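You operate a simulated robot arm through the tools that you are given. There is no shell and no other tool. Be economical: measure what you need, move in short steps, check, and stop when the job is done.

Carry out the task below with a simulated two-armed robot. There is one attempt and no reset: what you move stays moved.

Task
Put the yellow tub on the shelf under the pipe table. Push the out-end steel drawer shut. Put the green tub on the shelf under the pipe table. Fetch the work lamp and stand it on the top of the side cabinet. Take the blue tub on the top of the steel cabinet and put it away on the ledge of the hopper desk. Take the cleaner bottle that says "sanitiser" from the bench of the pipe rack and put it on the top of the dough table. Lift the bin lid open. Any order will do. Set down upright: yellow tub, green tub, work lamp, blue tub, cleaner bottle.

It is judged by the outcome, as a careful person would: the job done as asked, and still so three seconds after it is handed in. It fails if anything else is knocked over, pushed out of place, dropped, spilled or broken. Lids that push on must go on centred and level and be pressed home; caps that screw on are set level and turned clockwise until they are tight.

Robot
Two 7-joint arms with two-finger parallel grippers on one trunk, on a base that drives. Base frame: it is fixed to the floor where the robot stands at the start and does not move with it; the origin is under the middle of the robot, x ahead of it, y to its left, z up. Readings come in mm, rad, newtons and seconds.
The left shoulder is at the start at [30, 119, 810], the right one opposite. With the tool pointing down near the work surface each hand reaches from about 100 to 640 mm from the robot's upright axis, wherever it stands, measured 20 degrees to its own side. Places, roughly: bin lid [-200, -3300, 700]; blue tub (7x12x9 cm) [-9700, -4200, 1000]; cleaner bottle [-12000, -6250, 1000]; green tub (7x12x9 cm) [-6900, 400, 500]; ledge of the hopper desk (31x19 cm) [-2720, -2980, 780]; out-end steel drawer [400, 300, 300]; shelf under the pipe table (89x24 cm) [-3860, 1040, 360]; top of the dough table [-9600, -7400, 900]; top of the side cabinet [-8500, -4200, 900]; work lamp (6x5x16 cm) [-11900, -2000, 900]; yellow tub (7x12x9 cm) [600, 200, 600]. Payload 3.43 kg a hand.
The tool frame of a hand sits at the grasp point between the pads (the TCP): z along the fingers, y along the line on which they close. The tips reach 30 mm beyond it. Largest opening 94 mm; finger width 28, thickness 10; the body of the gripper, 50 by 96 mm, starts 55 mm behind the TCP.
Orientation is that of the tool frame in the base frame, as a unit quaternion [x, y, z, w]. With the fingers straight down and closing along the base's y, the tool's x points along the base's -x, its y along +y and its z along -z.

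Tools
- The arms move only by the tool play_rows. It takes "left_increments", "right_increments" or both (then of equal length, played together; a hand with none holds still); each is one flat list of numbers, 7 for each row, row after row: the gripper command, from -1 (fully open) to 1 (shut), values between in proportion, then the shift along the tool's x, y, z in m, then the turn, a rotation vector about the tool's x, y, z in rad. In form: [fingers, tx, ty, tz, ax, ay, az, fingers, tx, ty, tz, ax, ay, az, ...]. A call has 1 to 12 rows; each row is the pose to reach, as a shift and turn from the pose commanded when the call began, along the tool's axes at that moment. Rows are played at 5 a second. More than 50 mm and 0.15 rad between two rows, or a gripper value outside its range, and nothing of the call is played. Where a pose cannot be reached the arm comes as near as it can. A force on the tool above 40 N (or 10 N above the force at the start of the call, whichever is more), or a blocked arm, ends the call early, and 0.2 s more pass. The fingers move at their own pace (about 72 mm/s each) and stop on an object; they squeeze with about 40 N. The grip force told is the motor's: it shows also when the fingers shut on nothing. Time passes only in rows, and 0.2 s behind the last, so rows that repeat a pose let the fingers close. The reply holds the time, the measured pose of the TCP, the force on the tool along the base axes, the opening and the grip force, in the units named above and with some noise, with the torque about the TCP (base axes, N m) and any sound that the robot's microphone picked up.
- Cameras (640 x 400 px; columns grow to the right, rows downward): "scene" is now at [8.3, 40.8, 1494.4]; the picture's right is [0.74, -0.67, 0.00], its down [-0.62, -0.69, -0.37] and it looks along [0.25, 0.27, -0.93] (base axes); focal length 253 px, centre (320, 200). "left" rides on the left gripper at [76, -14, -102] in its tool frame; the picture's right is [0.18, 0.98, 0.00], its down [-0.75, 0.14, -0.64] and it looks along [-0.63, 0.12, 0.77] (tool axes); focal length 243 px, centre (320, 200). "right" rides on the right gripper at [76, 14, -103] in its tool frame; the picture's right is [-0.18, 0.98, 0.00], its down [-0.75, -0.14, -0.64] and it looks along [-0.63, -0.12, 0.77] (tool axes); focal length 243 px, centre (320, 200). There is no depth. A picture from a camera that has moved, and an enlarged one, comes with that camera's place and axes in the base frame and with its lens.
- snapshot(camera): a new picture of that camera. The clock stands still meanwhile.
- move_column(by): slides the trunk up (or, below 0, down) by that many mm; the arms and the scene camera ride with it, the base frame stays. It gives what a move gives, with no picture.
- drive_base(legs): drives the robot by 1 to 6 legs, each [ahead, turn to the left] in mm and rad, along the robot's own axes; the way and the turn of a leg run together, so that a leg with both is an arc; at most 1500 mm and 3.142 rad a leg. The arms and the cameras ride along, it lands a little off, and it stops where it bumps. It gives what a move gives.
- aim_head(pan, tilt): turns the head with the scene camera to pan (to the left, within 2.496 rad either way) and tilt (down, from -0.506 to 1.204), counted from straight ahead of the robot. It gives what a move gives.
- inspect(camera, box): a new picture of the part [left, top, right, bottom] of that camera's present view, enlarged. The clock stands still meanwhile.
- sign_off(): hands the job in; it is judged then, once.

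Go step by step. Nothing tells you exact positions but the pictures and the camera data: compare them with the known pose of the tool, close in by small moves and look again before you grip or let go. The budget is 186 turns and 166 pictures, counting those below and the enlarged ones. Unless the task says otherwise, let go and move clear before handing in, and close with one line.

The tools are called after "Call:" as name(argument=value, ...) on one line, values as JSON. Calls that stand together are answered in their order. play_rows: Moves the arms, as the interface text tells. Its arguments: {"type":"object","properties":{"left_increments":{"type":"array"},"right_increments":{"type":"array"}},"required":[]} The other tools are called the same way: move_column (by) slides the trunk up or down; drive_base (legs) drives the base; aim_head (pan, tilt) turns the head that bears the scene camera; snapshot (camera) takes a picture; inspect (camera, box) takes an enlarged picture of a part of a camera's view; sign_off () hands the job in.

At the start:

```text
t: 0.0
left_position: [282.2, 425.6, 824.1]
left_orientation: [-0.003, 1.0, 0.0, 0.0]
left_wrist_force: [0.0, 0.8, -0.4]
left_wrist_torque: [0.03, -0.05, -0.02]
left_width: 93.8
left_grip_force: 0.1
right_position: [359.6, 56.0, 851.6]
right_orientation: [-0.003, 1.0, 0.0, 0.0]
right_wrist_force: [0.2, 0.1, -0.2]
right_wrist_torque: [0.0, 0.01, -0.01]
right_width: 93.7
right_grip_force: 0.1
trunk travel left (down, up): [-75.0, 335.0]
robot x, y, heading: [0.5, 4.0, -0.0]
head pan, tilt: [0.836, 1.196]
```

scene: 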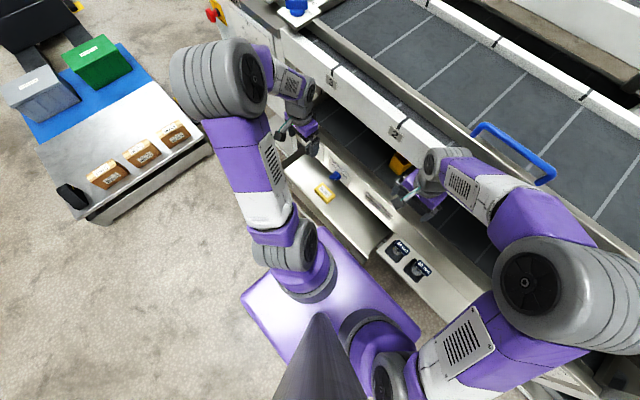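
right: 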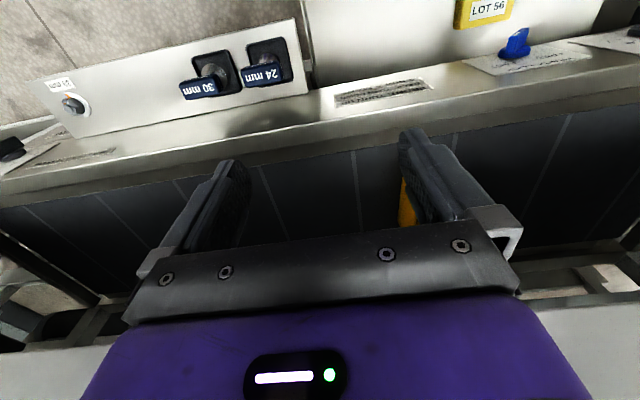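
left: 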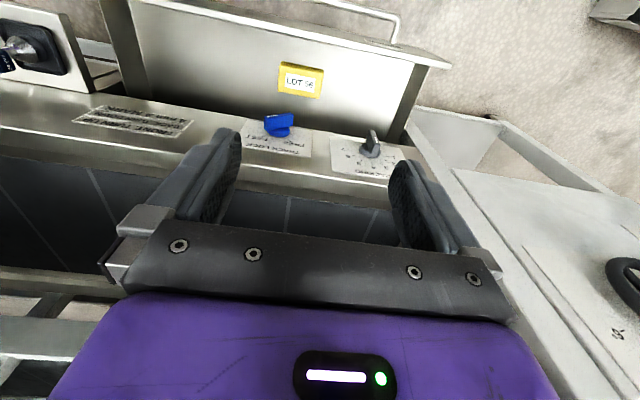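

I see a conveyor machine ahead with an open drawer near me, and something yellow in the dark belt under the right hand. I'll look around with the head first.

Call:
aim_head(pan=0.2, tilt=0.9)

Call:
snapshot(camera="scene")

```text
t: 1.0
left_position: [281.8, 425.3, 823.4]
left_orientation: [-0.002, 1.0, 0.0, 0.001]
left_wrist_force: [0.2, -0.2, -1.2]
left_wrist_torque: [0.02, -0.02, -0.02]
left_width: 94.1
left_grip_force: 0.0
right_position: [359.1, 56.5, 850.4]
right_orientation: [-0.003, 1.0, 0.0, 0.0]
right_wrist_force: [-0.6, 0.4, 0.2]
right_wrist_torque: [0.0, 0.02, 0.05]
right_width: 93.9
right_grip_force: 0.1
trunk travel left (down, up): [-75.0, 335.0]
robot x, y, heading: [-0.0, 1.5, 0.003]
head pan, tilt: [0.201, 0.901]
```

```text
162 pictures are left
camera scene: at [44.6, 14.2, 1514.0], right [0.2, -0.98, 0.0], down [-0.77, -0.16, -0.62], along [0.61, 0.12, -0.78], focal length 253 px, centre (320, 200)
```

scene: 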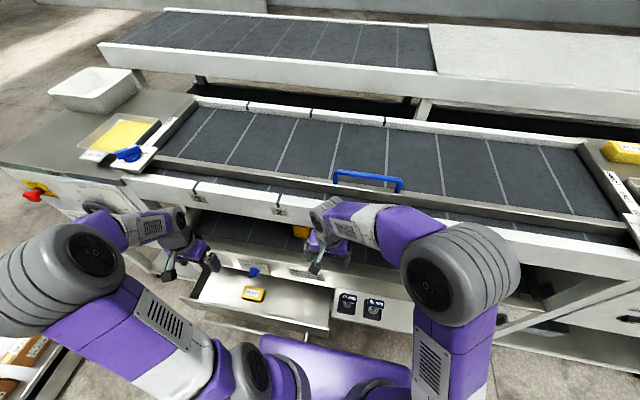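

The yellow tub seems to stand in the gap under the upper belt. I'll zoom in.

Call:
inspect(camera="scene", box=[160, 180, 420, 340])

Call:
inspect(camera="right", box=[200, 0, 640, 275])

```text
2.46 times, centred on (290, 260) of scene
camera zoom: at [44.6, 14.2, 1514.0], right [0.2, -0.98, 0.0], down [-0.77, -0.16, -0.62], along [0.61, 0.12, -0.78], focal length 622 px, centre (394, 52)
```

zoom: 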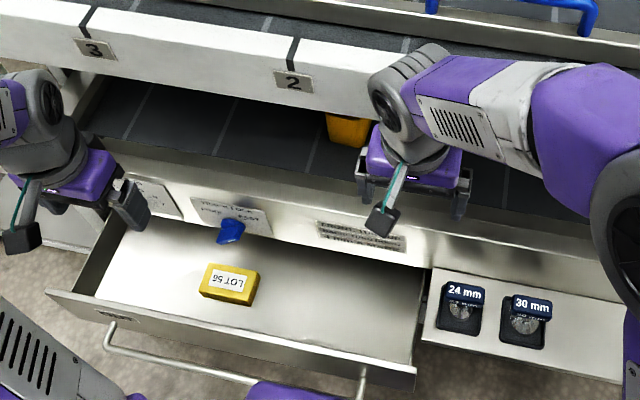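

```text
1.45 times, centred on (420, 138) of right
camera zoom: at [283.7, 70.8, 953.0], right [0.18, 0.98, 0.0], down [0.75, -0.14, 0.64], along [0.63, -0.12, -0.77], focal length 353 px, centre (174, 291)
```

zoom: 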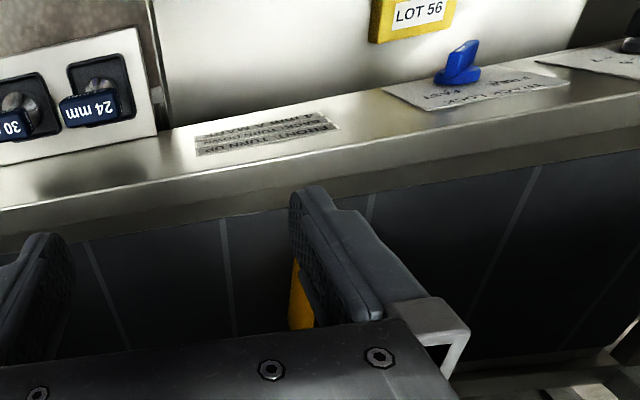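

The panel carries notes beside a blue knob; I'll read them, since they may concern the drawer.

Call:
inspect(camera="left", box=[50, 80, 230, 160])

Call:
inspect(camera="left", box=[230, 90, 420, 190])

Call:
inspect(camera="right", box=[320, 60, 600, 120])

```text
3.56 times, centred on (140, 120) of left
camera zoom: at [206.2, 411.9, 926.2], right [-0.19, 0.98, 0.0], down [0.75, 0.14, 0.64], along [0.63, 0.12, -0.77], focal length 863 px, centre (960, 484)
```

zoom: 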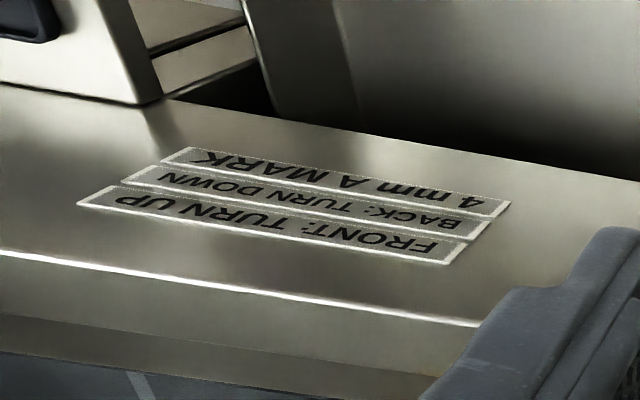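

```text
3.37 times, centred on (325, 140) of left
camera zoom: at [206.2, 411.9, 926.2], right [-0.19, 0.98, 0.0], down [0.75, 0.14, 0.64], along [0.63, 0.12, -0.77], focal length 817 px, centre (303, 402)
```

zoom: 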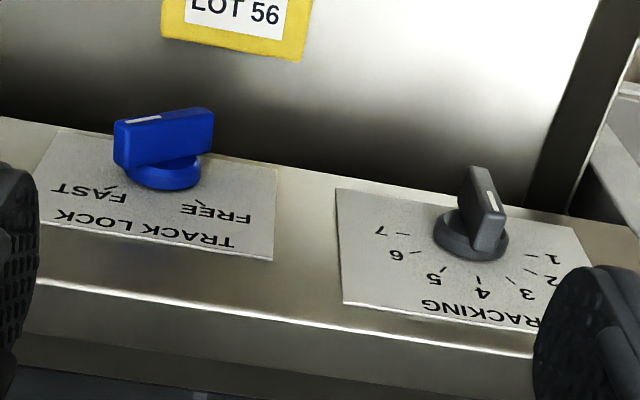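

```text
2.29 times, centred on (460, 90) of right
camera zoom: at [283.7, 70.8, 953.0], right [0.18, 0.98, 0.0], down [0.75, -0.14, 0.64], along [0.63, -0.12, -0.77], focal length 555 px, centre (0, 451)
```

zoom: 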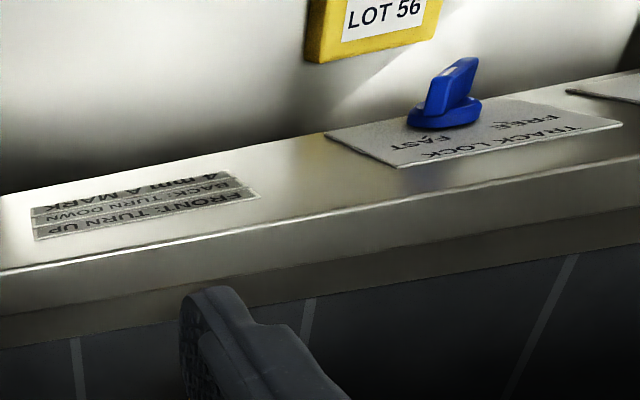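

The notes concern belt tracking only; leave those knobs alone. I'll check behind the robot before backing up for a flatter view into the gap.

Call:
aim_head(pan=2.49, tilt=0.5)

Call:
snapshot(camera="scene")

Call:
aim_head(pan=-2.49, tilt=0.5)

Call:
snapshot(camera="scene")

```text
t: 3.1
left_position: [282.4, 424.3, 823.9]
left_orientation: [-0.003, 1.0, 0.0, 0.001]
left_wrist_force: [1.2, -0.6, -0.4]
left_wrist_torque: [0.02, 0.01, 0.01]
left_width: 94.1
left_grip_force: 0.1
right_position: [359.4, 57.3, 849.1]
right_orientation: [-0.003, 1.0, 0.001, 0.0]
right_wrist_force: [0.4, 0.6, 1.0]
right_wrist_torque: [-0.02, 0.01, 0.0]
right_width: 94.0
right_grip_force: 0.0
trunk travel left (down, up): [-75.0, 335.0]
robot x, y, heading: [3.7, -1.5, 0.001]
head pan, tilt: [2.491, 0.499]
```

```text
156 pictures are left
camera scene: at [-101.7, 54.3, 1547.9], right [0.61, 0.8, 0.0], down [0.38, -0.29, -0.88], along [-0.7, 0.53, -0.48], focal length 253 px, centre (320, 200)
```

scene: 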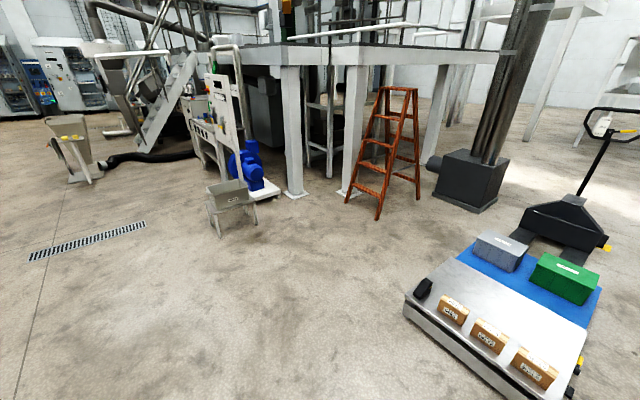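

```text
t: 7.1
left_position: [281.4, 424.0, 822.8]
left_orientation: [-0.003, 1.0, 0.0, 0.0]
left_wrist_force: [0.3, 0.2, 0.1]
left_wrist_torque: [-0.02, 0.03, 0.01]
left_width: 93.9
left_grip_force: 0.0
right_position: [358.8, 57.4, 849.5]
right_orientation: [-0.003, 1.0, 0.001, 0.0]
right_wrist_force: [-0.6, -0.5, 0.0]
right_wrist_torque: [-0.01, -0.01, 0.0]
right_width: 94.2
right_grip_force: 0.1
trunk travel left (down, up): [-75.0, 335.0]
robot x, y, heading: [-1.7, 2.2, 0.004]
head pan, tilt: [-2.491, 0.499]
```

```text
155 pictures are left
camera scene: at [-101.8, -56.1, 1547.9], right [-0.61, 0.8, 0.0], down [0.38, 0.29, -0.88], along [-0.7, -0.53, -0.48], focal length 253 px, centre (320, 200)
```

scene: 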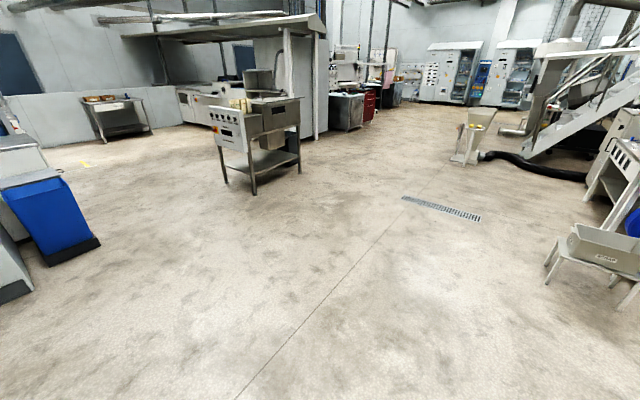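

Behind is clear. Back up 450 mm and look into the gap.

Call:
drive_base(legs=[[-450, 0]])

Call:
aim_head(pan=0.2, tilt=0.7)

Call:
snapshot(camera="scene")

Call:
inspect(camera="scene", box=[200, 180, 440, 330])

```text
t: 9.8
left_position: [-161.2, 424.7, 823.9]
left_orientation: [0.0, 1.0, 0.0, 0.0]
left_wrist_force: [0.4, -0.4, -0.6]
left_wrist_torque: [0.01, 0.02, 0.03]
left_width: 93.8
left_grip_force: 0.1
right_position: [-85.3, 56.2, 851.2]
right_orientation: [-0.001, 1.0, 0.0, 0.0]
right_wrist_force: [-0.2, -0.6, 0.2]
right_wrist_torque: [0.01, 0.02, 0.02]
right_width: 94.2
right_grip_force: 0.0
trunk travel left (down, up): [-75.0, 335.0]
robot x, y, heading: [-446.2, -1.1, -0.003]
head pan, tilt: [-2.491, 0.499]
```

```text
t: 12.2
left_position: [-160.8, 424.8, 823.1]
left_orientation: [0.0, 1.0, 0.0, 0.001]
left_wrist_force: [0.5, 0.3, -0.2]
left_wrist_torque: [0.02, 0.0, 0.0]
left_width: 94.1
left_grip_force: 0.1
right_position: [-85.8, 56.3, 851.0]
right_orientation: [0.0, 1.0, -0.001, 0.001]
right_wrist_force: [0.4, -0.5, 0.6]
right_wrist_torque: [0.0, 0.0, 0.06]
right_width: 94.1
right_grip_force: 0.1
trunk travel left (down, up): [-75.0, 335.0]
robot x, y, heading: [-443.6, -2.2, -0.005]
head pan, tilt: [0.201, 0.7]
```

```text
154 pictures are left
camera scene: at [-390.8, 16.7, 1530.2], right [0.19, -0.98, 0.0], down [-0.63, -0.13, -0.76], along [0.75, 0.15, -0.64], focal length 253 px, centre (320, 200)
```

scene: 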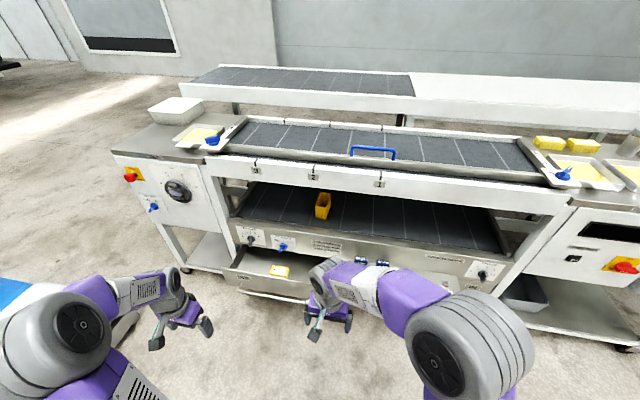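

```text
2.67 times, centred on (320, 255) of scene
camera zoom: at [-390.8, 16.7, 1530.2], right [0.19, -0.98, 0.0], down [-0.63, -0.13, -0.76], along [0.75, 0.15, -0.64], focal length 674 px, centre (320, 53)
```

zoom: 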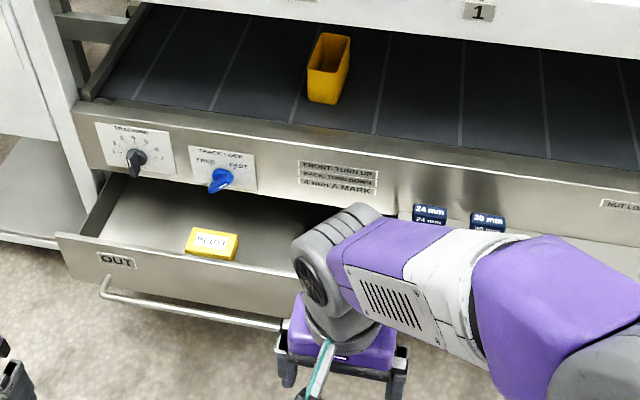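

The out-end drawer ("OUT") is open about 150 mm, its front near x≈258, y 20–650, top z≈445, with the handle lower. First I push it shut with the closed left hand pitched forward, so I pose that hand now.

Call:
play_rows(left_increments=[1, 0, -0.0075, 0.036, 0, -0.0875, 0, 1, 0, -0.015, 0.072, 0, -0.175, 0, 1, 0, -0.0225, 0.108, 0, -0.2625, 0, 1, 0, -0.03, 0.144, 0, -0.35, 0, 1, 0, -0.0375, 0.18, 0, -0.4375, 0, 1, 0, -0.045, 0.216, 0, -0.525, 0, 1, 0, -0.0525, 0.252, 0, -0.6125, 0, 1, 0, -0.06, 0.288, 0, -0.7, 0, 1, 0, -0.0675, 0.324, 0, -0.7875, 0, 1, 0, -0.075, 0.36, 0, -0.875, 0, 1, 0, -0.0825, 0.396, 0, -0.9625, 0, 1, 0, -0.09, 0.43, 0, -1.05, 0])

Call:
drive_base(legs=[[320, 0]])

Call:
aim_head(pan=0.5, tilt=1.0)

Call:
snapshot(camera="scene")

Call:
snapshot(camera="left")

```text
t: 14.8
left_position: [-156.0, 337.6, 394.9]
left_orientation: [0.001, 0.865, -0.001, 0.503]
left_wrist_force: [0.2, 0.5, 0.1]
left_wrist_torque: [-0.01, 0.01, -0.05]
left_width: 0.1
left_grip_force: 33.1
right_position: [-84.8, 56.7, 851.3]
right_orientation: [0.0, 1.0, 0.0, 0.0]
right_wrist_force: [-0.3, -0.8, -0.3]
right_wrist_torque: [-0.01, 0.0, -0.01]
right_width: 94.0
right_grip_force: 0.0
trunk travel left (down, up): [-75.0, 335.0]
robot x, y, heading: [-445.1, 2.6, -0.004]
head pan, tilt: [0.201, 0.7]
```

```text
t: 16.9
left_position: [165.3, 338.8, 395.9]
left_orientation: [-0.003, 0.866, 0.002, 0.5]
left_wrist_force: [-0.5, 0.0, 0.1]
left_wrist_torque: [0.04, -0.06, -0.01]
left_width: 0.2
left_grip_force: 32.8
right_position: [239.8, 58.7, 849.3]
right_orientation: [-0.004, 1.0, 0.0, -0.001]
right_wrist_force: [0.7, 0.5, -1.2]
right_wrist_torque: [-0.01, -0.01, 0.03]
right_width: 94.1
right_grip_force: 0.0
trunk travel left (down, up): [-75.0, 335.0]
robot x, y, heading: [-118.5, -1.1, 0.004]
head pan, tilt: [0.201, 0.7]
```

```text
t: 17.7
left_position: [165.3, 339.1, 395.9]
left_orientation: [-0.002, 0.865, 0.001, 0.502]
left_wrist_force: [0.9, -1.1, -0.4]
left_wrist_torque: [0.0, 0.03, -0.01]
left_width: 0.0
left_grip_force: 33.0
right_position: [238.2, 59.9, 850.5]
right_orientation: [-0.004, 1.0, -0.001, 0.0]
right_wrist_force: [0.0, -0.3, -0.3]
right_wrist_torque: [-0.01, -0.01, 0.0]
right_width: 94.0
right_grip_force: 0.0
trunk travel left (down, up): [-75.0, 335.0]
robot x, y, heading: [-122.1, -1.0, -0.0]
head pan, tilt: [0.499, 1.0]
```

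```text
152 pictures are left
camera scene: at [-88.6, 33.1, 1506.8], right [0.48, -0.88, 0.0], down [-0.74, -0.4, -0.54], along [0.47, 0.26, -0.84], focal length 253 px, centre (320, 200)
```

scene: 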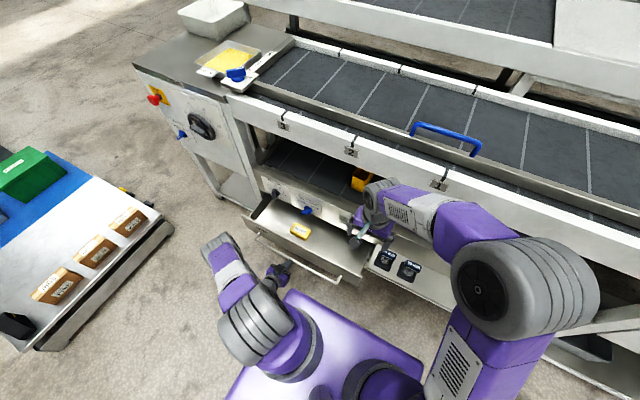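

```text
151 pictures are left
camera left: at [38.8, 324.7, 380.7], right [-0.1, 0.98, -0.16], down [-0.18, 0.14, 0.97], along [0.98, 0.12, 0.17], focal length 243 px, centre (320, 200)
```

left: 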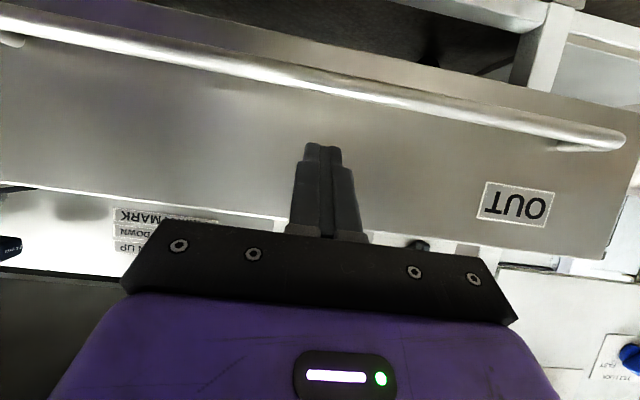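

The left fingertips face the drawer front above the handle. I push forward.

Call:
play_rows(left_increments=[1, -0.011, 0, 0.0191, 0, 0, 0, 1, -0.022, 0, 0.0381, 0, 0, 0, 1, -0.033, 0, 0.0572, 0, 0, 0, 1, -0.044, 0, 0.0762, 0, 0, 0, 1, -0.055, 0, 0.0953, 0, 0, 0, 1, -0.066, 0, 0.1143, 0, 0, 0, 1, -0.077, 0, 0.1334, 0, 0, 0, 1, -0.088, 0, 0.1524, 0, 0, 0, 1, -0.099, 0, 0.1715, 0, 0, 0, 1, -0.11, 0, 0.1905, 0, 0, 0])

Call:
snapshot(camera="scene")

```text
t: 19.9
left_position: [383.1, 339.8, 397.6]
left_orientation: [-0.004, 0.867, 0.002, 0.499]
left_wrist_force: [-17.7, -0.7, 5.6]
left_wrist_torque: [0.09, -0.1, 0.0]
left_width: 0.1
left_grip_force: 33.0
right_position: [237.5, 59.1, 851.2]
right_orientation: [-0.003, 1.0, 0.0, 0.001]
right_wrist_force: [-0.4, 0.1, 0.7]
right_wrist_torque: [0.0, 0.0, 0.0]
right_width: 93.7
right_grip_force: 0.1
trunk travel left (down, up): [-75.0, 335.0]
robot x, y, heading: [-119.8, -1.2, 0.006]
head pan, tilt: [0.499, 1.0]
```

```text
150 pictures are left
camera scene: at [-90.7, 32.8, 1506.9], right [0.48, -0.88, 0.0], down [-0.74, -0.4, -0.54], along [0.47, 0.26, -0.84], focal length 253 px, centre (320, 200)
```

scene: 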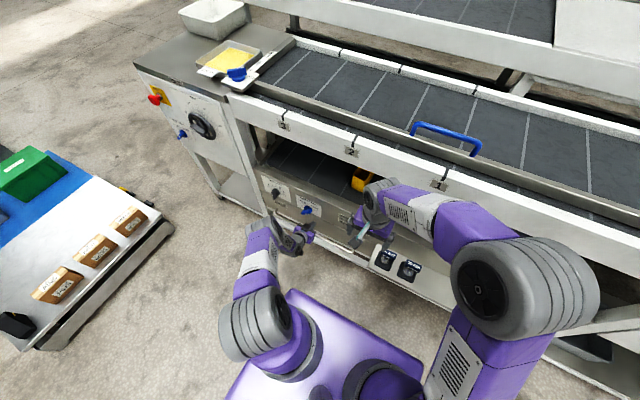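

The drawer has gone in and resistance is about 18 N. I push a little more until it is at its stop.

Call:
play_rows(left_increments=[1, -0.003, 0, 0.0052, 0, 0, 0, 1, -0.006, 0, 0.0104, 0, 0, 0, 1, -0.009, 0, 0.0156, 0, 0, 0, 1, -0.012, 0, 0.0208, 0, 0, 0, 1, -0.015, 0, 0.026, 0, 0, 0, 1, -0.018, 0, 0.0312, 0, 0, 0, 1, -0.021, 0, 0.0364, 0, 0, 0, 1, -0.024, 0, 0.0416, 0, 0, 0])

Call:
snapshot(camera="left")

```text
t: 20.3
left_position: [383.8, 339.4, 391.5]
left_orientation: [-0.005, 0.869, 0.001, 0.494]
left_wrist_force: [-2.5, -0.1, -0.8]
left_wrist_torque: [-0.01, 0.01, -0.01]
left_width: 0.1
left_grip_force: 32.8
right_position: [238.2, 59.9, 849.6]
right_orientation: [-0.005, 1.0, 0.0, 0.0]
right_wrist_force: [0.1, -0.3, 0.2]
right_wrist_torque: [0.01, 0.01, 0.01]
right_width: 94.1
right_grip_force: 0.1
trunk travel left (down, up): [-75.0, 335.0]
robot x, y, heading: [-122.3, 0.9, -0.0]
head pan, tilt: [0.499, 1.0]
stopped in row 1 (left hand): the force on the tool passed its limit at 45 N (the readings are from after the stop); the commanded pose is now the measured one
```

```text
149 pictures are left
camera left: at [256.8, 325.8, 379.3], right [-0.1, 0.98, -0.16], down [-0.17, 0.14, 0.98], along [0.98, 0.13, 0.15], focal length 243 px, centre (320, 200)
```

left: 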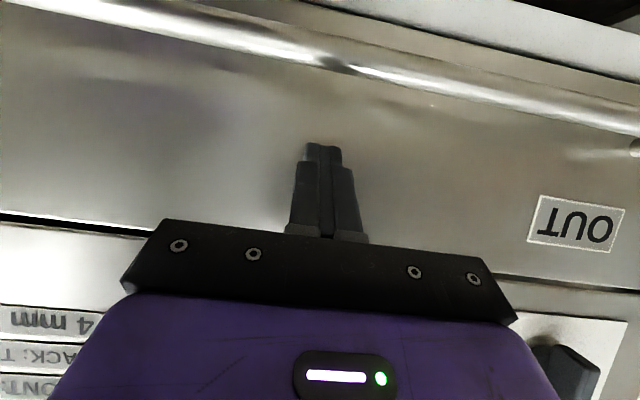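

The drawer stops hard and looks flush. I retreat, raise the left hand toward the gap with the fingers open, and move the right hand aside.

Call:
play_rows(left_increments=[1, 0.02, 0, -0.0346, 0, 0, 0, 1, 0.04, 0, -0.0693, 0, 0, 0, 1, 0.06, 0, -0.1039, 0, 0, 0, -1, 0.0245, -0.02, -0.1244, 0, 0, 0, -1, -0.011, -0.04, -0.1449, 0, 0, 0, -1, -0.0465, -0.06, -0.1654, 0, 0, 0, -1, -0.082, -0.08, -0.1859, 0, 0, 0, -1, -0.1175, -0.1, -0.2064, 0, 0, 0, -1, -0.153, -0.12, -0.2269, 0, 0, 0, -1, -0.1885, -0.14, -0.2474, 0, 0, 0], right_increments=[0, 0, -0.02, 0, 0, 0, 0, 0, 0, -0.04, 0, 0, 0, 0, 0, 0, -0.06, 0, 0, 0, 0, 0, 0, -0.08, 0, 0, 0, 0, 0, 0, -0.1, 0, 0, 0, 0, 0, 0, -0.12, 0, 0, 0, 0, 0, 0, -0.14, 0, 0, 0, 0, 0, 0, -0.16, 0, 0, 0, 0, 0, 0, -0.18, 0, 0, 0, 0, 0, 0, -0.2, 0, 0, 0, 0])

Call:
snapshot(camera="left")

Call:
snapshot(camera="scene")

```text
t: 22.5
left_position: [266.2, 199.5, 680.6]
left_orientation: [-0.004, 0.868, 0.002, 0.496]
left_wrist_force: [0.2, 0.3, -0.2]
left_wrist_torque: [0.01, 0.02, 0.01]
left_width: 94.1
left_grip_force: 0.1
right_position: [240.8, -142.1, 851.0]
right_orientation: [-0.005, 1.0, 0.0, 0.001]
right_wrist_force: [-0.5, 0.1, -0.4]
right_wrist_torque: [0.04, 0.02, 0.0]
right_width: 46.9
right_grip_force: 0.0
trunk travel left (down, up): [-75.0, 335.0]
robot x, y, heading: [-121.0, -2.0, 0.004]
head pan, tilt: [0.499, 1.0]
```

```text
148 pictures are left
camera left: at [138.7, 184.2, 666.5], right [-0.1, 0.98, -0.16], down [-0.17, 0.14, 0.98], along [0.98, 0.13, 0.15], focal length 243 px, centre (320, 200)
```

left: 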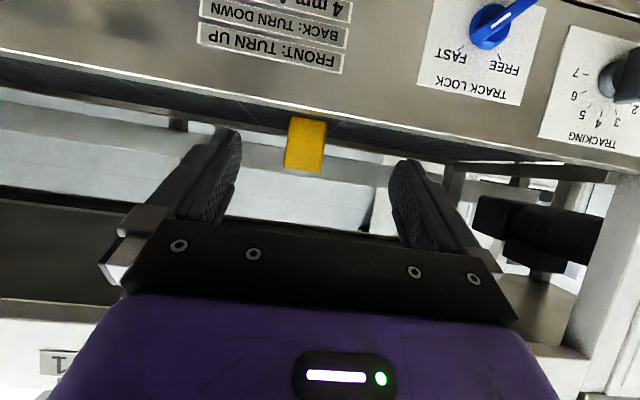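

```text
147 pictures are left
camera scene: at [-89.5, 32.4, 1506.8], right [0.48, -0.88, 0.0], down [-0.74, -0.41, -0.54], along [0.47, 0.26, -0.84], focal length 253 px, centre (320, 200)
```

scene: 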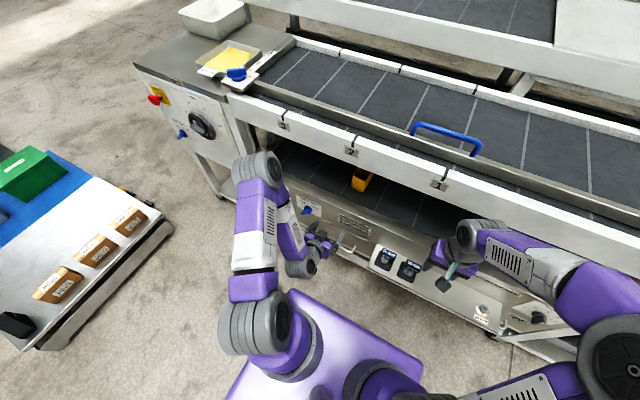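

The tub's front is near x≈590, y≈205, rim z≈687, and the panel lip is at z≈616. I lower the trunk so the arm reaches into the gap nearly straight and low.

Call:
move_column(by=-75)

Call:
play_rows(left_increments=[-1, -0.039, 0.002, -0.0225, 0, 0, 0, -1, -0.0676, 0.004, -0.039, 0, 0, 0, -1, -0.0876, 0.006, -0.0044, 0, 0, 0, -1, -0.1076, 0.006, 0.0302, 0, 0, 0, -1, -0.1276, 0.006, 0.0648, 0, 0, 0])

Call:
snapshot(camera="left")

Call:
snapshot(camera="scene")

```text
t: 23.6
left_position: [266.8, 198.4, 604.9]
left_orientation: [-0.004, 0.869, 0.0, 0.496]
left_wrist_force: [-0.7, 0.2, 0.7]
left_wrist_torque: [-0.01, -0.01, 0.01]
left_width: 93.9
left_grip_force: 0.1
right_position: [241.5, -140.3, 775.8]
right_orientation: [-0.004, 1.0, 0.0, 0.0]
right_wrist_force: [0.2, -0.9, 1.1]
right_wrist_torque: [0.01, 0.02, 0.01]
right_width: 47.1
right_grip_force: 0.0
trunk travel left (down, up): [0.0, 410.0]
robot x, y, heading: [-117.9, -0.3, 0.003]
head pan, tilt: [0.499, 1.0]
```

```text
t: 24.8
left_position: [388.6, 205.3, 682.2]
left_orientation: [-0.006, 0.869, 0.001, 0.496]
left_wrist_force: [0.0, -0.1, -0.6]
left_wrist_torque: [0.01, 0.02, -0.02]
left_width: 94.2
left_grip_force: 0.1
left hand out of reach, approached as far as the arm can: row 1, 2, 3
right_position: [240.2, -140.4, 776.2]
right_orientation: [-0.004, 1.0, -0.001, 0.0]
right_wrist_force: [0.7, -0.5, 0.3]
right_wrist_torque: [-0.03, -0.02, 0.02]
right_width: 46.8
right_grip_force: 0.1
trunk travel left (down, up): [0.0, 410.0]
robot x, y, heading: [-125.0, 2.1, 0.007]
head pan, tilt: [0.499, 1.0]
```

```text
146 pictures are left
camera left: at [260.9, 191.5, 668.1], right [-0.1, 0.98, -0.16], down [-0.17, 0.14, 0.97], along [0.98, 0.13, 0.15], focal length 243 px, centre (320, 200)
```

left: 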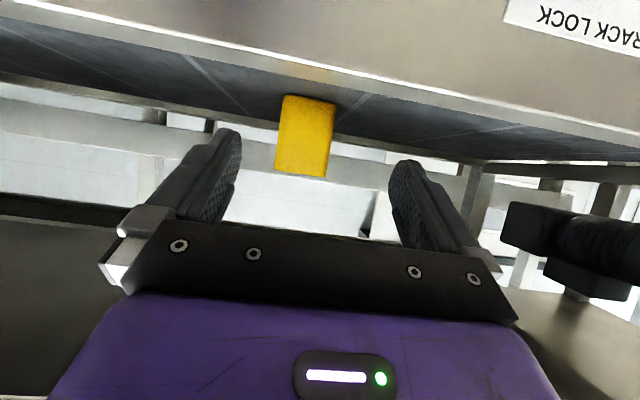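

```text
145 pictures are left
camera scene: at [-89.0, 33.1, 1431.8], right [0.48, -0.88, 0.0], down [-0.74, -0.41, -0.54], along [0.47, 0.26, -0.84], focal length 253 px, centre (320, 200)
```

scene: 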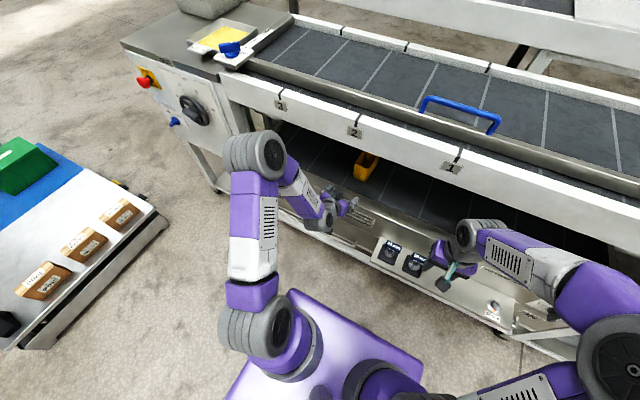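

Tub front at x≈582, y≈201, belt z≈590. I drive ahead 110 mm, check, and then extend.

Call:
drive_base(legs=[[110, 0]])

Call:
play_rows(left_increments=[-1, 0.026, -0.002, 0.015, 0, 0, 0, -1, 0.01, -0.004, 0.041, 0, 0, 0])

Call:
snapshot(camera="left")

Call:
snapshot(camera="scene")

```text
t: 26.1
left_position: [499.8, 207.0, 680.4]
left_orientation: [-0.006, 0.869, 0.001, 0.496]
left_wrist_force: [0.2, -0.1, 0.0]
left_wrist_torque: [0.02, 0.0, 0.02]
left_width: 94.4
left_grip_force: 0.0
right_position: [354.0, -140.5, 775.5]
right_orientation: [-0.005, 1.0, 0.0, 0.0]
right_wrist_force: [-0.5, -0.6, 0.7]
right_wrist_torque: [0.0, 0.0, -0.02]
right_width: 47.0
right_grip_force: 0.1
trunk travel left (down, up): [0.0, 410.0]
robot x, y, heading: [-8.1, 3.5, 0.003]
head pan, tilt: [0.499, 1.0]
```

```text
t: 26.6
left_position: [529.1, 202.8, 652.6]
left_orientation: [-0.005, 0.868, 0.002, 0.496]
left_wrist_force: [-0.1, 0.6, -0.4]
left_wrist_torque: [0.0, -0.01, 0.0]
left_width: 94.0
left_grip_force: 0.1
right_position: [353.2, -139.8, 776.2]
right_orientation: [-0.005, 1.0, 0.0, 0.0]
right_wrist_force: [0.2, -0.2, 0.0]
right_wrist_torque: [0.01, -0.01, 0.0]
right_width: 46.9
right_grip_force: 0.1
trunk travel left (down, up): [0.0, 410.0]
robot x, y, heading: [-5.7, 1.9, 0.002]
head pan, tilt: [0.499, 1.0]
```

```text
144 pictures are left
camera left: at [401.4, 188.8, 638.3], right [-0.1, 0.98, -0.16], down [-0.17, 0.14, 0.98], along [0.98, 0.13, 0.15], focal length 243 px, centre (320, 200)
```

left: 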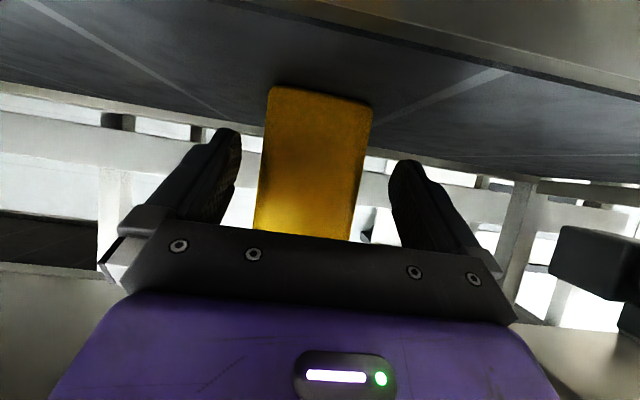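

```text
143 pictures are left
camera scene: at [23.8, 33.7, 1431.8], right [0.48, -0.88, 0.0], down [-0.74, -0.41, -0.54], along [0.47, 0.26, -0.84], focal length 253 px, centre (320, 200)
```

scene: 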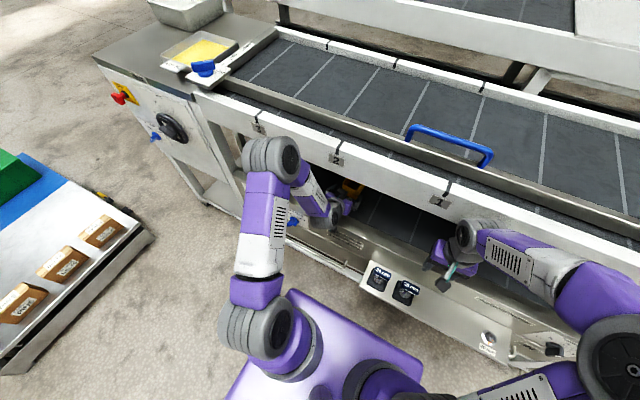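

The tub is centred between the fingers. I check elbow clearance from the rail before extending.

Call:
inspect(camera="scene", box=[210, 110, 390, 240])

```text
3.08 times, centred on (300, 175) of scene
camera zoom: at [23.8, 33.7, 1431.8], right [0.48, -0.88, 0.0], down [-0.74, -0.41, -0.54], along [0.47, 0.26, -0.84], focal length 777 px, centre (382, 277)
```

zoom: 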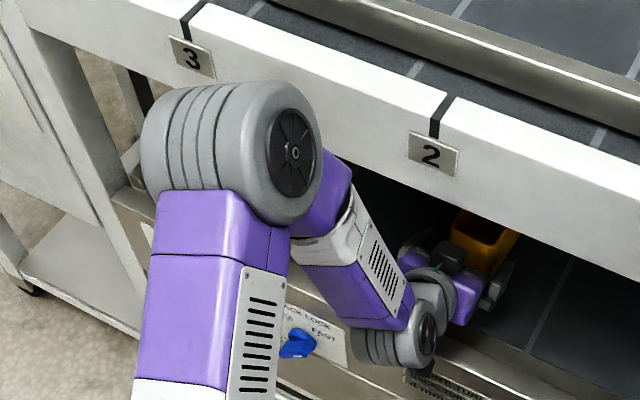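

I extend in short steps and watch the elbow.

Call:
play_rows(left_increments=[-1, -0.01, 0, 0.0173, 0, 0, 0, -1, -0.02, 0, 0.0346, 0, 0, 0])

Call:
inspect(camera="scene", box=[210, 110, 390, 240])

Call:
snapshot(camera="left")

```text
t: 27.2
left_position: [569.1, 204.1, 651.0]
left_orientation: [-0.006, 0.869, 0.003, 0.496]
left_wrist_force: [0.0, -0.1, 0.4]
left_wrist_torque: [0.0, -0.04, 0.0]
left_width: 94.3
left_grip_force: 0.1
right_position: [354.1, -139.7, 776.2]
right_orientation: [-0.005, 1.0, 0.0, 0.001]
right_wrist_force: [-0.4, -0.8, -0.5]
right_wrist_torque: [0.0, 0.0, 0.0]
right_width: 46.9
right_grip_force: 0.0
trunk travel left (down, up): [0.0, 410.0]
robot x, y, heading: [-6.4, 1.9, 0.007]
head pan, tilt: [0.499, 1.0]
```

```text
3.08 times, centred on (300, 175) of scene
camera zoom: at [23.7, 33.7, 1431.8], right [0.48, -0.88, 0.0], down [-0.74, -0.41, -0.54], along [0.47, 0.26, -0.84], focal length 777 px, centre (382, 277)
```

zoom: 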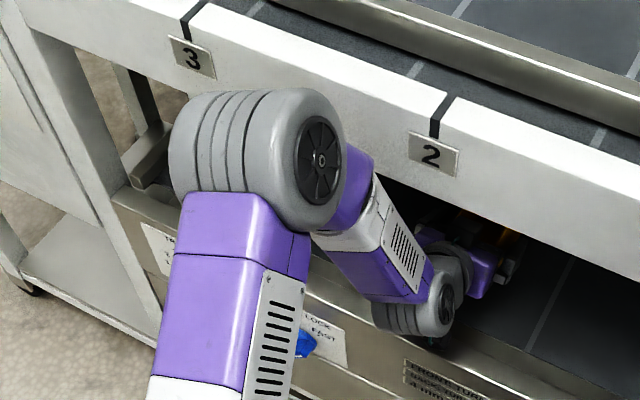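

```text
140 pictures are left
camera left: at [442.3, 188.5, 636.6], right [-0.1, 0.98, -0.16], down [-0.17, 0.14, 0.98], along [0.98, 0.13, 0.15], focal length 243 px, centre (320, 200)
```

left: 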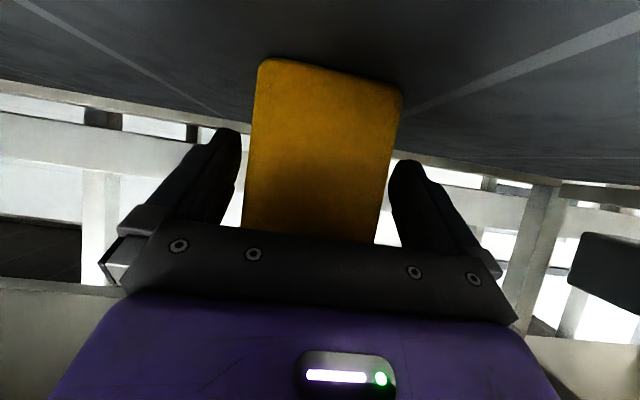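

Clear so far. I extend the last 45 mm and close.

Call:
play_rows(left_increments=[-1, -0.0075, -0.001, 0.013, 0, 0, 0, -1, -0.015, -0.001, 0.026, 0, 0, 0, -1, -0.0225, -0.001, 0.039, 0, 0, 0])

Call:
snapshot(camera="left")

Call:
inspect(camera="scene", box=[210, 110, 390, 240])

```text
t: 28.1
left_position: [609.3, 204.8, 651.1]
left_orientation: [-0.007, 0.87, 0.002, 0.494]
left_wrist_force: [-0.7, -0.5, 0.0]
left_wrist_torque: [-0.03, 0.0, -0.03]
left_width: 94.4
left_grip_force: 0.1
right_position: [349.0, -138.9, 776.8]
right_orientation: [-0.005, 1.0, 0.0, 0.002]
right_wrist_force: [0.0, 0.0, -0.4]
right_wrist_torque: [0.05, -0.01, -0.02]
right_width: 46.9
right_grip_force: 0.0
trunk travel left (down, up): [0.0, 410.0]
robot x, y, heading: [-9.4, -0.9, 0.007]
head pan, tilt: [0.499, 1.0]
```

```text
139 pictures are left
camera left: at [481.5, 190.2, 638.9], right [-0.11, 0.98, -0.16], down [-0.17, 0.14, 0.98], along [0.98, 0.13, 0.15], focal length 243 px, centre (320, 200)
```

left: 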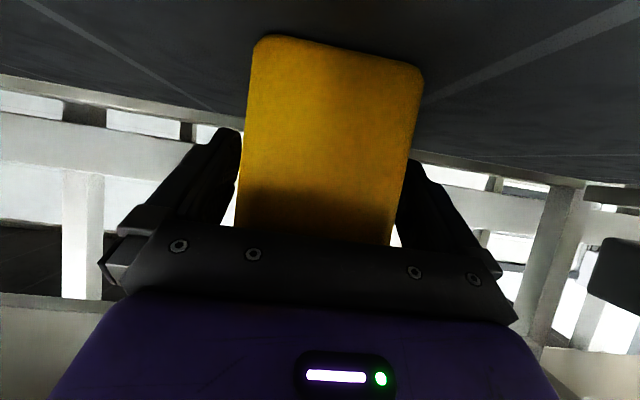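

```text
3.08 times, centred on (300, 175) of scene
camera zoom: at [15.4, 35.1, 1431.6], right [0.48, -0.87, 0.0], down [-0.73, -0.41, -0.54], along [0.48, 0.26, -0.84], focal length 777 px, centre (382, 277)
```

zoom: 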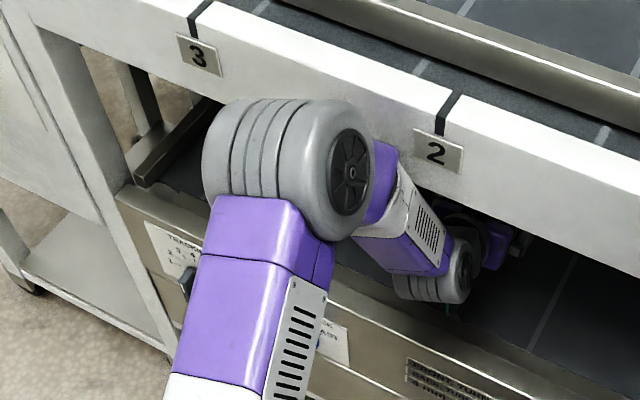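

The base seems nudged back a few mm, so something is near contact; I grip here.

Call:
play_rows(left_increments=[1, 0, 0, 0, 0, 0, 0, 1, 0, 0, 0, 0, 0, 0, 1, 0, 0, 0, 0, 0, 0])

Call:
snapshot(camera="left")

```text
t: 28.9
left_position: [607.8, 204.1, 651.5]
left_orientation: [-0.006, 0.869, 0.0, 0.494]
left_wrist_force: [0.9, 0.2, 1.7]
left_wrist_torque: [0.14, -0.16, 0.0]
left_width: 65.7
left_grip_force: 40.1
right_position: [348.9, -137.8, 778.0]
right_orientation: [-0.005, 1.0, 0.0, 0.003]
right_wrist_force: [-0.3, 0.5, 0.0]
right_wrist_torque: [-0.02, 0.0, 0.02]
right_width: 46.9
right_grip_force: 0.1
trunk travel left (down, up): [0.0, 410.0]
robot x, y, heading: [-9.9, 1.0, 0.006]
head pan, tilt: [0.499, 1.0]
```

```text
137 pictures are left
camera left: at [481.2, 189.5, 639.0], right [-0.1, 0.98, -0.16], down [-0.17, 0.14, 0.98], along [0.98, 0.13, 0.15], focal length 243 px, centre (320, 200)
```

left: 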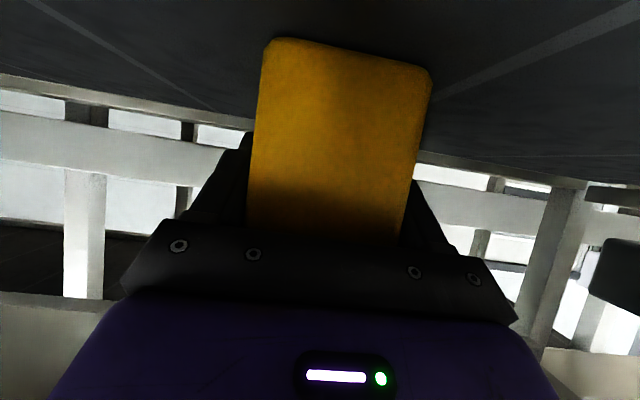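

Gripped at 66 mm. I lift 45 mm and draw it back out of the gap.

Call:
play_rows(left_increments=[1, -0.0173, 0, -0.01, 0, 0, 0, 1, -0.039, 0, -0.0225, 0, 0, 0, 1, -0.024, 0, -0.0485, 0, 0, 0, 1, -0.009, 0, -0.0745, 0, 0, 0, 1, 0.006, 0, -0.1005, 0, 0, 0, 1, 0.021, 0, -0.1265, 0, 0, 0])

Call:
snapshot(camera="left")

Call:
inspect(camera="scene", box=[210, 110, 390, 240])

```text
t: 30.2
left_position: [496.5, 199.3, 700.0]
left_orientation: [-0.006, 0.868, 0.001, 0.496]
left_wrist_force: [-0.3, 0.3, -1.0]
left_wrist_torque: [0.0, 0.02, -0.01]
left_width: 65.9
left_grip_force: 40.1
right_position: [352.6, -139.9, 775.2]
right_orientation: [-0.004, 1.0, 0.0, 0.0]
right_wrist_force: [0.0, 0.1, -0.2]
right_wrist_torque: [0.02, 0.0, -0.01]
right_width: 46.9
right_grip_force: 0.1
trunk travel left (down, up): [0.0, 410.0]
robot x, y, heading: [-8.5, 5.1, 0.007]
head pan, tilt: [0.499, 1.0]
```

```text
136 pictures are left
camera left: at [369.5, 185.1, 686.4], right [-0.1, 0.98, -0.16], down [-0.17, 0.14, 0.97], along [0.98, 0.13, 0.15], focal length 243 px, centre (320, 200)
```

left: 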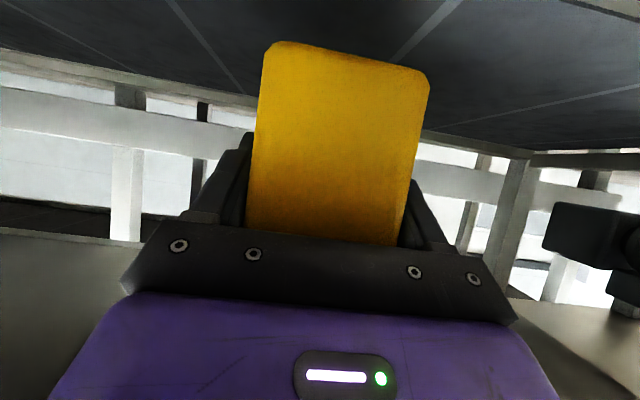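

```text
3.08 times, centred on (300, 175) of scene
camera zoom: at [23.5, 33.7, 1431.9], right [0.48, -0.88, 0.0], down [-0.74, -0.41, -0.54], along [0.47, 0.26, -0.84], focal length 777 px, centre (382, 277)
```

zoom: 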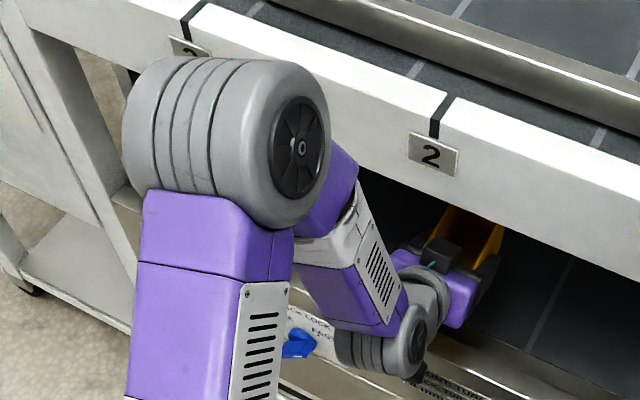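

The tub is held level. I drive back and check the drawer.

Call:
drive_base(legs=[[-600, 0]])

Call:
aim_head(pan=0.2, tilt=0.6)

Call:
snapshot(camera="scene")

```text
t: 33.6
left_position: [-91.8, 195.3, 699.3]
left_orientation: [-0.002, 0.868, -0.001, 0.496]
left_wrist_force: [-0.6, -0.1, -1.2]
left_wrist_torque: [0.01, 0.02, -0.03]
left_width: 66.0
left_grip_force: 40.2
right_position: [-238.5, -143.0, 776.5]
right_orientation: [0.0, 1.0, 0.0, -0.001]
right_wrist_force: [-0.1, 0.9, 0.0]
right_wrist_torque: [-0.01, 0.02, 0.03]
right_width: 47.2
right_grip_force: 0.1
trunk travel left (down, up): [0.0, 410.0]
robot x, y, heading: [-601.6, 0.6, -0.001]
head pan, tilt: [0.499, 1.0]
```

```text
t: 34.5
left_position: [-91.8, 195.2, 699.4]
left_orientation: [-0.002, 0.869, -0.001, 0.495]
left_wrist_force: [-0.4, 0.4, -0.9]
left_wrist_torque: [0.03, 0.03, -0.01]
left_width: 65.7
left_grip_force: 39.8
right_position: [-238.0, -144.0, 775.4]
right_orientation: [-0.001, 1.0, -0.001, 0.0]
right_wrist_force: [0.2, 0.3, 0.3]
right_wrist_torque: [0.01, -0.01, -0.01]
right_width: 47.0
right_grip_force: 0.0
trunk travel left (down, up): [0.0, 410.0]
robot x, y, heading: [-601.7, 4.4, -0.002]
head pan, tilt: [0.201, 0.6]
```

```text
134 pictures are left
camera scene: at [-540.5, 17.0, 1463.7], right [0.2, -0.98, 0.0], down [-0.55, -0.11, -0.82], along [0.81, 0.16, -0.57], focal length 253 px, centre (320, 200)
```

scene: 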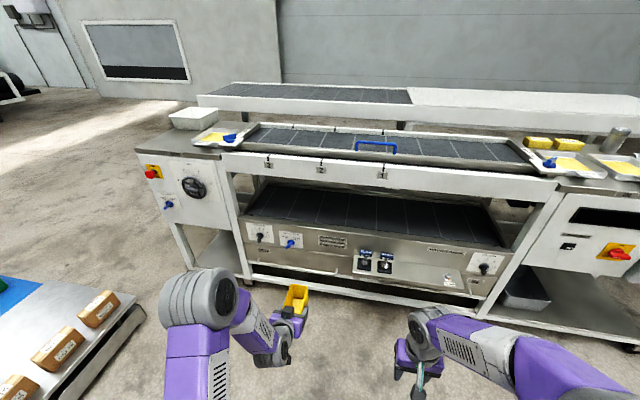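

The drawer is flush. I turn toward the pipe table and look.

Call:
drive_base(legs=[[0, 2.83]])

Call:
aim_head(pan=0, tilt=0.35)

Call:
snapshot(camera="scene")

Call:
inspect(camera="scene", box=[200, 60, 440, 210])

```text
t: 41.7
left_position: [-1133.5, -80.4, 698.5]
left_orientation: [0.864, -0.093, -0.493, -0.055]
left_wrist_force: [0.1, 0.0, -0.9]
left_wrist_torque: [0.01, 0.01, 0.0]
left_width: 65.6
left_grip_force: 39.3
right_position: [-918.4, 219.3, 776.8]
right_orientation: [0.994, -0.109, 0.0, 0.0]
right_wrist_force: [0.4, 0.3, -0.7]
right_wrist_torque: [-0.02, 0.03, 0.0]
right_width: 47.1
right_grip_force: 0.1
trunk travel left (down, up): [0.0, 410.0]
robot x, y, heading: [-599.2, -0.6, 2.921]
head pan, tilt: [0.201, 0.6]
```

```text
t: 42.5
left_position: [-1133.3, -80.1, 700.2]
left_orientation: [0.863, -0.093, -0.493, -0.055]
left_wrist_force: [0.6, 0.5, -0.8]
left_wrist_torque: [0.01, -0.03, 0.03]
left_width: 65.9
left_grip_force: 40.0
right_position: [-918.8, 219.5, 775.2]
right_orientation: [0.994, -0.109, 0.0, 0.0]
right_wrist_force: [-0.4, 0.6, 0.5]
right_wrist_torque: [0.02, -0.01, -0.04]
right_width: 47.0
right_grip_force: 0.2
trunk travel left (down, up): [0.0, 410.0]
robot x, y, heading: [-591.3, 0.5, 2.92]
head pan, tilt: [0.0, 0.351]
```

```text
133 pictures are left
camera scene: at [-658.9, 13.3, 1486.5], right [0.22, 0.98, 0.0], down [0.34, -0.08, -0.94], along [-0.92, 0.21, -0.34], focal length 253 px, centre (320, 200)
```

scene: 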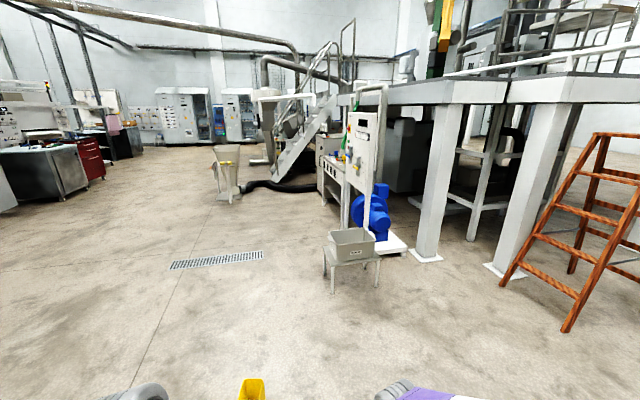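

```text
2.67 times, centred on (320, 135) of scene
camera zoom: at [-658.9, 13.3, 1486.5], right [0.22, 0.98, 0.0], down [0.34, -0.08, -0.94], along [-0.92, 0.21, -0.34], focal length 674 px, centre (320, 373)
```

zoom: 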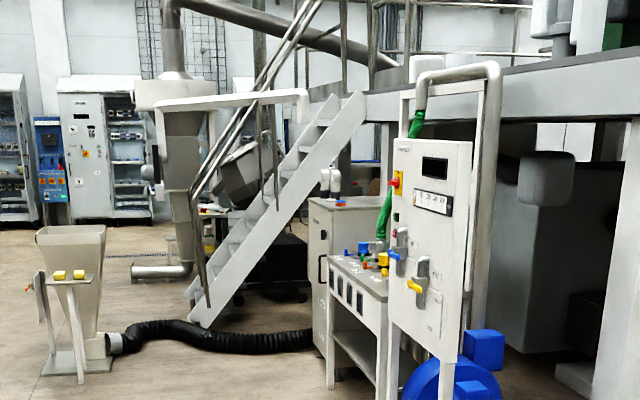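

The pipe table is the white one with a low shelf, its open side toward −y. I'll pass the tray stand (≈[-2150,590]) with wide clearance.

Call:
drive_base(legs=[[0, 0.412], [1500, 0]])

```text
t: 51.3
left_position: [-2552.0, -585.5, 700.1]
left_orientation: [0.864, 0.088, -0.493, 0.049]
left_wrist_force: [0.4, -0.8, -0.3]
left_wrist_torque: [0.01, -0.01, -0.01]
left_width: 65.8
left_grip_force: 39.8
right_position: [-2475.3, -224.7, 775.8]
right_orientation: [0.995, 0.1, 0.0, 0.0]
right_wrist_force: [-0.1, -0.3, 0.1]
right_wrist_torque: [0.04, -0.03, -0.02]
right_width: 46.9
right_grip_force: 0.2
trunk travel left (down, up): [0.0, 410.0]
robot x, y, heading: [-2095.2, -290.8, -2.943]
head pan, tilt: [0.0, 0.351]
```

Call:
drive_base(legs=[[0, -0.435], [1000, 0], [820, 0], [0, -1.3]])

Call:
aim_head(pan=0, tilt=0.6)

Call:
snapshot(camera="scene")

```text
t: 64.9
left_position: [-4068.6, 655.8, 699.7]
left_orientation: [0.625, -0.602, -0.356, -0.345]
left_wrist_force: [0.6, -0.5, -0.1]
left_wrist_torque: [0.01, -0.04, -0.01]
left_width: 65.8
left_grip_force: 40.1
right_position: [-3724.9, 522.7, 775.6]
right_orientation: [0.719, -0.695, 0.0, 0.0]
right_wrist_force: [-0.4, -0.8, 0.3]
right_wrist_torque: [0.01, -0.01, 0.01]
right_width: 46.9
right_grip_force: 0.0
trunk travel left (down, up): [0.0, 410.0]
robot x, y, heading: [-3853.2, 156.5, 1.596]
head pan, tilt: [0.0, 0.351]
```

```text
t: 65.7
left_position: [-4068.2, 655.9, 698.6]
left_orientation: [0.625, -0.603, -0.355, -0.346]
left_wrist_force: [-0.3, 0.4, -0.4]
left_wrist_torque: [-0.05, 0.02, 0.0]
left_width: 65.5
left_grip_force: 39.6
right_position: [-3726.0, 521.5, 775.3]
right_orientation: [0.719, -0.695, 0.0, 0.0]
right_wrist_force: [-0.5, -0.3, 0.3]
right_wrist_torque: [-0.02, -0.01, -0.02]
right_width: 46.8
right_grip_force: 0.1
trunk travel left (down, up): [0.0, 410.0]
robot x, y, heading: [-3854.3, 158.6, 1.597]
head pan, tilt: [0.0, 0.6]
```

```text
131 pictures are left
camera scene: at [-3858.1, 214.8, 1463.9], right [1.0, 0.03, 0.0], down [0.02, -0.56, -0.83], along [-0.03, 0.83, -0.56], focal length 253 px, centre (320, 200)
```

scene: 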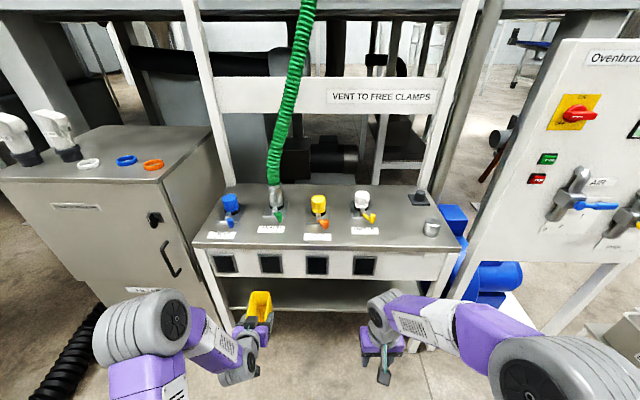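

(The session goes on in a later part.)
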